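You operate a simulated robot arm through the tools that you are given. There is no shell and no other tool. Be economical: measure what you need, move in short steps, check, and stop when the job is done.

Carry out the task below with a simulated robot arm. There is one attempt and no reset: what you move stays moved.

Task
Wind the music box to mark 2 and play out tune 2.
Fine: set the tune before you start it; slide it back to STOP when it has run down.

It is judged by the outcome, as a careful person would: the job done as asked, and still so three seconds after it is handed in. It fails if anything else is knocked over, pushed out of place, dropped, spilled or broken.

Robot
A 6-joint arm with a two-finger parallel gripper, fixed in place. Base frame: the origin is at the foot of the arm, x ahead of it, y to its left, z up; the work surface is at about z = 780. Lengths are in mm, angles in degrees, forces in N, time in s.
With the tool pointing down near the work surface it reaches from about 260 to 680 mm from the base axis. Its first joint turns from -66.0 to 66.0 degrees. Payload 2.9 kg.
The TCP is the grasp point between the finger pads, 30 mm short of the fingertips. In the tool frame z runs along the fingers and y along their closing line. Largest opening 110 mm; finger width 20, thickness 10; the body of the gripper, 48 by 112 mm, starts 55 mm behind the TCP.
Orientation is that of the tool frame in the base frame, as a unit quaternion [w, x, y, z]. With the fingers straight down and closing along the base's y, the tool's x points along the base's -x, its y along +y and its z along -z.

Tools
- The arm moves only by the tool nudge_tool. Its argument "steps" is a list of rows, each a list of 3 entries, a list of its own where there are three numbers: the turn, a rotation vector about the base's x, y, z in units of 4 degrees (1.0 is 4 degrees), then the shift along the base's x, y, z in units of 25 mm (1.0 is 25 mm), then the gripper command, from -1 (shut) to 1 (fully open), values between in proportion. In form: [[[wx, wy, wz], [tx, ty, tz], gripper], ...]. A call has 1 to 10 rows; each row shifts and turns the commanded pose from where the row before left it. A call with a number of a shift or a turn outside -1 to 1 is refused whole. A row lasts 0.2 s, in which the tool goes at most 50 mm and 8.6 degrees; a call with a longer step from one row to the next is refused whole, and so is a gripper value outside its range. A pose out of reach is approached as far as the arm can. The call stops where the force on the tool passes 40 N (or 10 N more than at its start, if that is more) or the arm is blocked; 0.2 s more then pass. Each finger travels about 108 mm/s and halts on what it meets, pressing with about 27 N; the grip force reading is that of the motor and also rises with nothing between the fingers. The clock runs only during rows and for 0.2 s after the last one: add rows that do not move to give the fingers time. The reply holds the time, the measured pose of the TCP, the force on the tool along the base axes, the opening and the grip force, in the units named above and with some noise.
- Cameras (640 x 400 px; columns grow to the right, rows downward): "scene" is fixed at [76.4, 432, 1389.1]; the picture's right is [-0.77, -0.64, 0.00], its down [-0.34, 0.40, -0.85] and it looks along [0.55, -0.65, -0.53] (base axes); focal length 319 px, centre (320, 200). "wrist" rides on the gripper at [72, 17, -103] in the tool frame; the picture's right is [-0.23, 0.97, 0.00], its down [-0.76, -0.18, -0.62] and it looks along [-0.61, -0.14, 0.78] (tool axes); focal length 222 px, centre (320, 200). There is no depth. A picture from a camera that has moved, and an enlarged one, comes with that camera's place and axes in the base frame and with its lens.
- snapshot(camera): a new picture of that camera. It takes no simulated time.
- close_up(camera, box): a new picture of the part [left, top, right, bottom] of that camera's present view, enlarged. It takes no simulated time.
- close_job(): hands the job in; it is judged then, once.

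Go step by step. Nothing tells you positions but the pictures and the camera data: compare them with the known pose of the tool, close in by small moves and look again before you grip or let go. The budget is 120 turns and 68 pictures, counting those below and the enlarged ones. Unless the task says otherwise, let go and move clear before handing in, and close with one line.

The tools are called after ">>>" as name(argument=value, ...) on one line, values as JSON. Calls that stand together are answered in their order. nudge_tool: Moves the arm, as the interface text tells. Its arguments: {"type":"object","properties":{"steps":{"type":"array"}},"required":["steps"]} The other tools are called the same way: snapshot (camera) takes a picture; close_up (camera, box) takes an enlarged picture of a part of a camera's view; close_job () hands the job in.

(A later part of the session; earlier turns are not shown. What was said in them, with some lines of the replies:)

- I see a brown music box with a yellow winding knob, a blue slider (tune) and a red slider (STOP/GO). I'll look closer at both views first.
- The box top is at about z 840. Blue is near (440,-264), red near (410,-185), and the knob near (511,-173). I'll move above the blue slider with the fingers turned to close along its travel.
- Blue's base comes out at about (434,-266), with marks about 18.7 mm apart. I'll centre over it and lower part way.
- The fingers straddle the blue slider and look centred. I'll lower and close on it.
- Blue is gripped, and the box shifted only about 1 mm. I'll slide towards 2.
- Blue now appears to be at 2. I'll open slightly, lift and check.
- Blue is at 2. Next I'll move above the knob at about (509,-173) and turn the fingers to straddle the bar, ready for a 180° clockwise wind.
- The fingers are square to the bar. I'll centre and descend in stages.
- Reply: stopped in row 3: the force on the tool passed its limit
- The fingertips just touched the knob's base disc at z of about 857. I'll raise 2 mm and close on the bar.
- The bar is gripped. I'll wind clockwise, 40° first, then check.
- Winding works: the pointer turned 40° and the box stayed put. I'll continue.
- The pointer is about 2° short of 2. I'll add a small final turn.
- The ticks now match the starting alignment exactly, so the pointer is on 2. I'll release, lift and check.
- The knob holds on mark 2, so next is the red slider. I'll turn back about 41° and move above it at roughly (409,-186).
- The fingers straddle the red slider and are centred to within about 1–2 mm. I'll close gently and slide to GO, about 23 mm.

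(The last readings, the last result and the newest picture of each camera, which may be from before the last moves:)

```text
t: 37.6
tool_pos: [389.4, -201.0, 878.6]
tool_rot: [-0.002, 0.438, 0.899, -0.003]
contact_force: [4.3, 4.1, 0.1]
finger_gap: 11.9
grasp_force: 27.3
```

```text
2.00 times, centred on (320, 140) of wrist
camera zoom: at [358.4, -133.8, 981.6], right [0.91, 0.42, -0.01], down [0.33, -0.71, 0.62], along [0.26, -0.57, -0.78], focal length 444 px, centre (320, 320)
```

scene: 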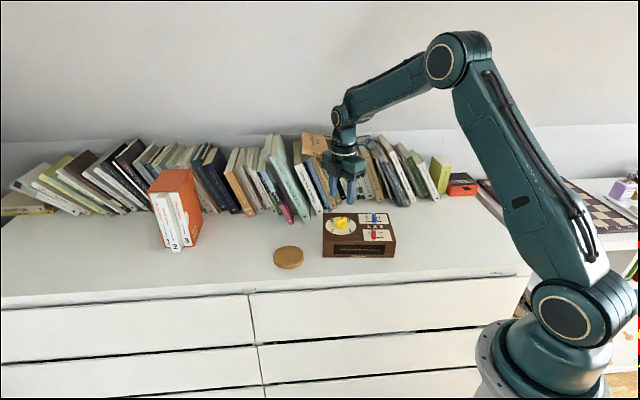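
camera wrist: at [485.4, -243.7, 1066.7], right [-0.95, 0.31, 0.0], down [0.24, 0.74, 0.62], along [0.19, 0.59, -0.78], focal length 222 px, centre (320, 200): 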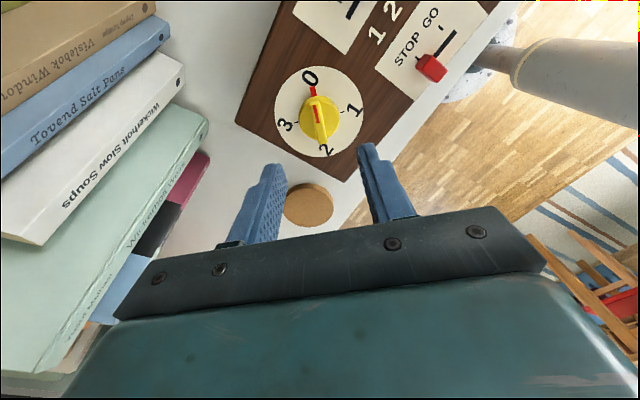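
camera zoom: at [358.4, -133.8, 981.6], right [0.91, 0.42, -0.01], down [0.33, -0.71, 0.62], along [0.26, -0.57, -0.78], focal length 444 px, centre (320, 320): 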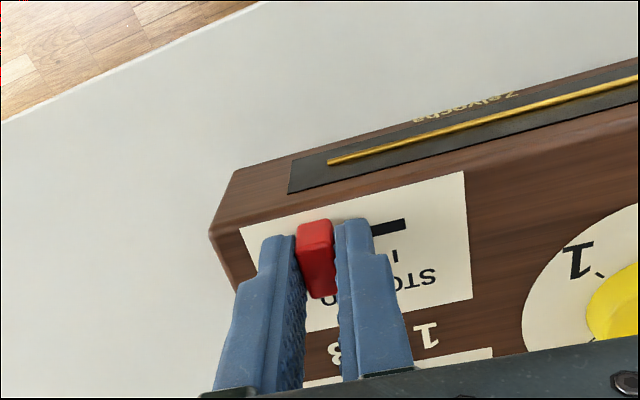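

It is playing: the pointer has started unwinding from 2. I'll keep hold at GO and wait.

>>> nudge_tool(steps=[[[0, 0, 0], [0, 0, 0], -1], [[0, 0, 0], [0, 0, 0], -1], [[0, 0, 0], [0, 0, 0], -1], [[0, 0, 0], [0, 0, 0], -1], [[0, 0, 0], [0, 0, 0], -1], [[0, 0, 0], [0, 0, 0], -1], [[0, 0, 0], [0, 0, 0], -1], [[0, 0, 0], [0, 0, 0], -1], [[0, 0, 0], [0, 0, 0], -1], [[0, 0, 0], [0, 0, 0], -1]])

>>> close_up(camera="scene", box=[310, 180, 406, 260])

```text
t: 39.8
tool_pos: [389.1, -202.1, 877.7]
tool_rot: [-0.002, 0.438, 0.899, -0.002]
contact_force: [1.3, 4.6, 0.5]
finger_gap: 12.2
grasp_force: 27.5
```

```text
5.00 times, centred on (358, 220) of scene
camera zoom: at [76.5, 432.1, 1389.1], right [-0.77, -0.64, 0.0], down [-0.34, 0.4, -0.85], along [0.55, -0.65, -0.53], focal length 1594 px, centre (130, 100)
```

zoom: 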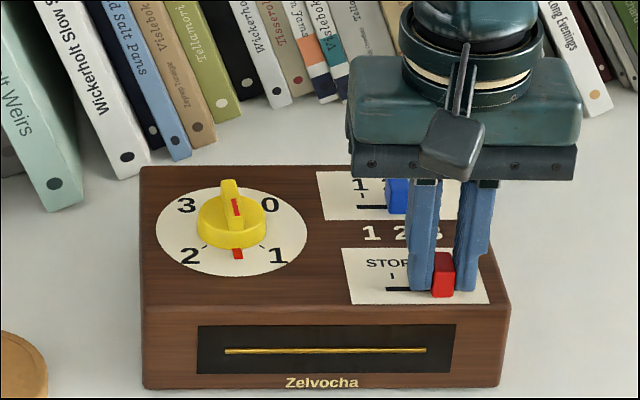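

It has unwound about 50° so far, with roughly 130° to go. I'll keep waiting.

>>> nudge_tool(steps=[[[0, 0, 0], [0, 0, 0], -1], [[0, 0, 0], [0, 0, 0], -1], [[0, 0, 0], [0, 0, 0], -1], [[0, 0, 0], [0, 0, 0], -1], [[0, 0, 0], [0, 0, 0], -1], [[0, 0, 0], [0, 0, 0], -1], [[0, 0, 0], [0, 0, 0], -1], [[0, 0, 0], [0, 0, 0], -1], [[0, 0, 0], [0, 0, 0], -1], [[0, 0, 0], [0, 0, 0], -1]])

>>> nudge_tool(steps=[[[0, 0, 0], [0, 0, 0], -1], [[0, 0, 0], [0, 0, 0], -1], [[0, 0, 0], [0, 0, 0], -1], [[0, 0, 0], [0, 0, 0], -1], [[0, 0, 0], [0, 0, 0], -1], [[0, 0, 0], [0, 0, 0], -1], [[0, 0, 0], [0, 0, 0], -1], [[0, 0, 0], [0, 0, 0], -1], [[0, 0, 0], [0, 0, 0], -1], [[0, 0, 0], [0, 0, 0], -1]])

>>> nudge_tool(steps=[[[0, 0, 0], [0, 0, 0], -1], [[0, 0, 0], [0, 0, 0], -1], [[0, 0, 0], [0, 0, 0], -1], [[0, 0, 0], [0, 0, 0], -1], [[0, 0, 0], [0, 0, 0], -1], [[0, 0, 0], [0, 0, 0], -1], [[0, 0, 0], [0, 0, 0], -1], [[0, 0, 0], [0, 0, 0], -1], [[0, 0, 0], [0, 0, 0], -1], [[0, 0, 0], [0, 0, 0], -1]])

>>> close_up(camera="scene", box=[310, 180, 406, 260])

```text
t: 42.0
tool_pos: [389.1, -201.7, 876.9]
tool_rot: [-0.002, 0.439, 0.898, -0.003]
contact_force: [0.0, 4.7, -0.9]
finger_gap: 12.2
grasp_force: 26.8
```

```text
t: 44.2
tool_pos: [389.0, -202.6, 876.9]
tool_rot: [-0.002, 0.438, 0.899, -0.003]
contact_force: [-0.6, 4.1, -0.2]
finger_gap: 12.2
grasp_force: 27.3
```

```text
t: 46.4
tool_pos: [390.3, -202.1, 876.5]
tool_rot: [-0.001, 0.438, 0.899, -0.003]
contact_force: [-0.7, 2.7, 0.1]
finger_gap: 12.1
grasp_force: 26.5
```

```text
5.00 times, centred on (358, 220) of scene
camera zoom: at [76.4, 432.0, 1389.1], right [-0.77, -0.64, 0.0], down [-0.34, 0.4, -0.85], along [0.55, -0.65, -0.53], focal length 1594 px, centre (130, 100)
```

zoom: 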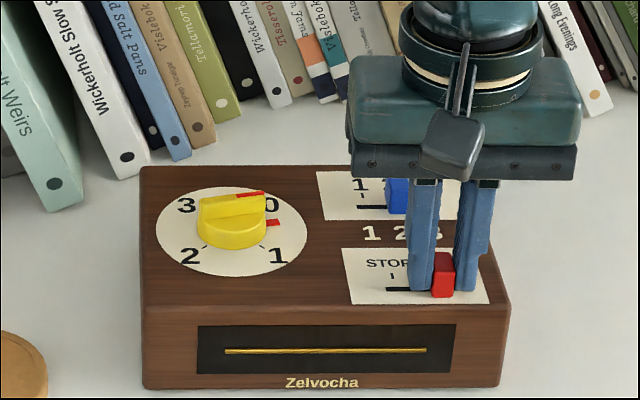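

Almost run down, about 35° left. I'll wait a bit more.

>>> nudge_tool(steps=[[[0, 0, 0], [0, 0, 0], -1], [[0, 0, 0], [0, 0, 0], -1], [[0, 0, 0], [0, 0, 0], -1], [[0, 0, 0], [0, 0, 0], -1], [[0, 0, 0], [0, 0, 0], -1], [[0, 0, 0], [0, 0, 0], -1], [[0, 0, 0], [0, 0, 0], -1], [[0, 0, 0], [0, 0, 0], -1], [[0, 0, 0], [0, 0, 0], -1], [[0, 0, 0], [0, 0, 0], -1]])

>>> nudge_tool(steps=[[[0, 0, 0], [0, 0, 0], -1], [[0, 0, 0], [0, 0, 0], -1], [[0, 0, 0], [0, 0, 0], -1], [[0, 0, 0], [0, 0, 0], -1], [[0, 0, 0], [0, 0, 0], -1], [[0, 0, 0], [0, 0, 0], -1], [[0, 0, 0], [0, 0, 0], -1], [[0, 0, 0], [0, 0, 0], -1], [[0, 0, 0], [0, 0, 0], -1], [[0, 0, 0], [0, 0, 0], -1]])

>>> close_up(camera="scene", box=[310, 180, 406, 260])

```text
t: 48.6
tool_pos: [388.6, -201.4, 877.9]
tool_rot: [-0.003, 0.439, 0.899, -0.003]
contact_force: [-1.3, 3.2, 0.3]
finger_gap: 12.3
grasp_force: 27.3
```

```text
t: 50.8
tool_pos: [389.5, -201.9, 877.2]
tool_rot: [-0.002, 0.438, 0.899, -0.003]
contact_force: [-0.2, 3.6, 0.3]
finger_gap: 12.1
grasp_force: 27.0
```

```text
5.00 times, centred on (358, 220) of scene
camera zoom: at [76.4, 432.0, 1389.1], right [-0.77, -0.64, 0.0], down [-0.34, 0.4, -0.85], along [0.55, -0.65, -0.53], focal length 1594 px, centre (130, 100)
```

zoom: 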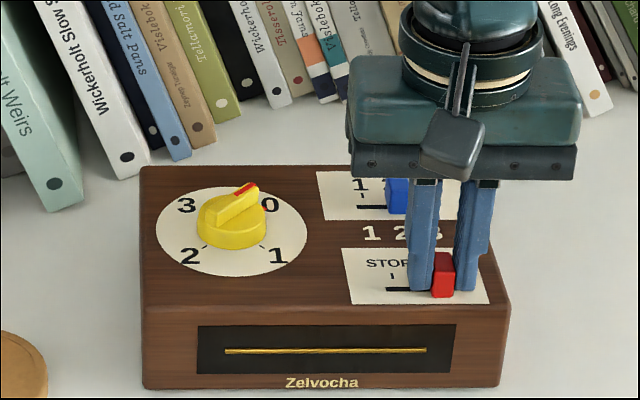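

The pointer is back at 0. I'll wait 1 s more, then slide red back to STOP.

>>> nudge_tool(steps=[[[0, 0, 0], [0, 0, 0], -1], [[0, 0, 0], [0, 0, 0], -1], [[0, 0, 0], [0, 0, 0], -1], [[0, 0, 0], [0, 0, 0], -1], [[0, 0, 0], [0, 0, 0], -1], [[0, 0, 0], [0.26, 0.203, 0], -1], [[0, 0, 0], [0.26, 0.203, 0], -1], [[0, 0, 0], [0.26, 0.203, 0], -1], [[0, 0, 0], [0, 0, 0], -1]])

>>> close_up(camera="scene", box=[310, 180, 406, 260])

>>> close_up(camera="wrist", box=[200, 40, 440, 240])

```text
t: 52.8
tool_pos: [409.0, -186.1, 876.2]
tool_rot: [-0.003, 0.438, 0.899, -0.003]
contact_force: [-9.1, 5.1, 1.1]
finger_gap: 12.0
grasp_force: 27.1
```

```text
5.00 times, centred on (358, 220) of scene
camera zoom: at [76.1, 432.1, 1389.1], right [-0.77, -0.64, 0.0], down [-0.34, 0.4, -0.85], along [0.55, -0.65, -0.53], focal length 1594 px, centre (130, 100)
```

zoom: 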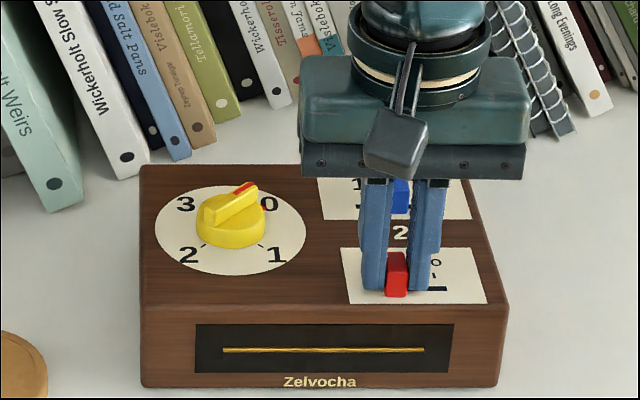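

```text
2.00 times, centred on (320, 140) of wrist
camera zoom: at [378.1, -118.3, 981.8], right [0.91, 0.42, -0.01], down [0.33, -0.71, 0.62], along [0.26, -0.57, -0.78], focal length 444 px, centre (320, 320)
```

zoom: 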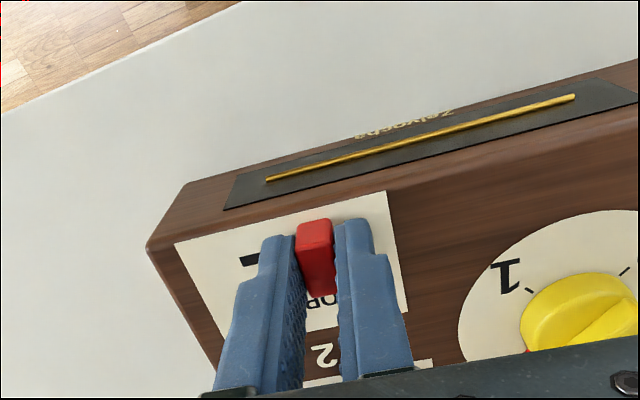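

Red is back at STOP and the pointer is at 0. I'll release, lift clear and check.

>>> nudge_tool(steps=[[[0, 0, 0], [0, 0, 0], -0.6], [[0, 0, 0], [0, 0, 0], -0.5], [[0, 0, 0], [0, 0, 0.5], -0.5], [[0, 0, 0], [0, 0, 1], -0.5], [[0, 0, 0], [0, 0, 1], -0.5], [[0, 0, 0], [-0.3, 0, 1], -0.5], [[0, 0, 0], [-0.3, 0, 1], -0.5]])

>>> close_up(camera="scene", box=[310, 200, 406, 260])

>>> snapshot(camera="wrist")

```text
t: 54.4
tool_pos: [395.1, -188.9, 991.6]
tool_rot: [-0.003, 0.439, 0.899, -0.003]
contact_force: [0.0, -0.2, 0.0]
finger_gap: 27.7
grasp_force: 0.1
```

```text
6.67 times, centred on (358, 230) of scene
camera zoom: at [76.4, 432.0, 1389.1], right [-0.77, -0.64, 0.0], down [-0.34, 0.4, -0.85], along [0.55, -0.65, -0.53], focal length 2125 px, centre (67, 0)
```

zoom: 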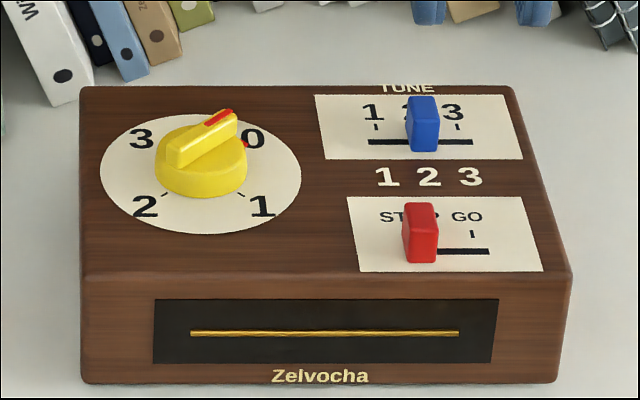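

```text
19 pictures are left
camera wrist: at [363.9, -119.6, 1096.0], right [0.91, 0.42, -0.01], down [0.33, -0.71, 0.62], along [0.26, -0.57, -0.78], focal length 222 px, centre (320, 200)
```

wrist: 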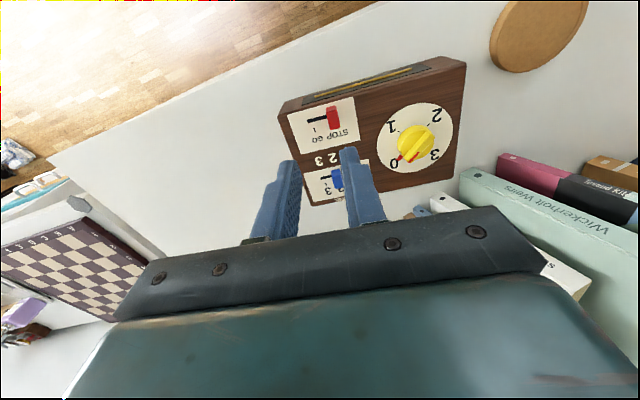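

The box is back where it started to within about a millimetre, with blue at 2, red at STOP and the pointer at 0. The arm is clear, so I'm handing in.

>>> close_job()

```text
The job is handed in.
```

The music box was set to tune 2, wound to mark 2, played until the pointer was back at 0, and its slider was returned to STOP.
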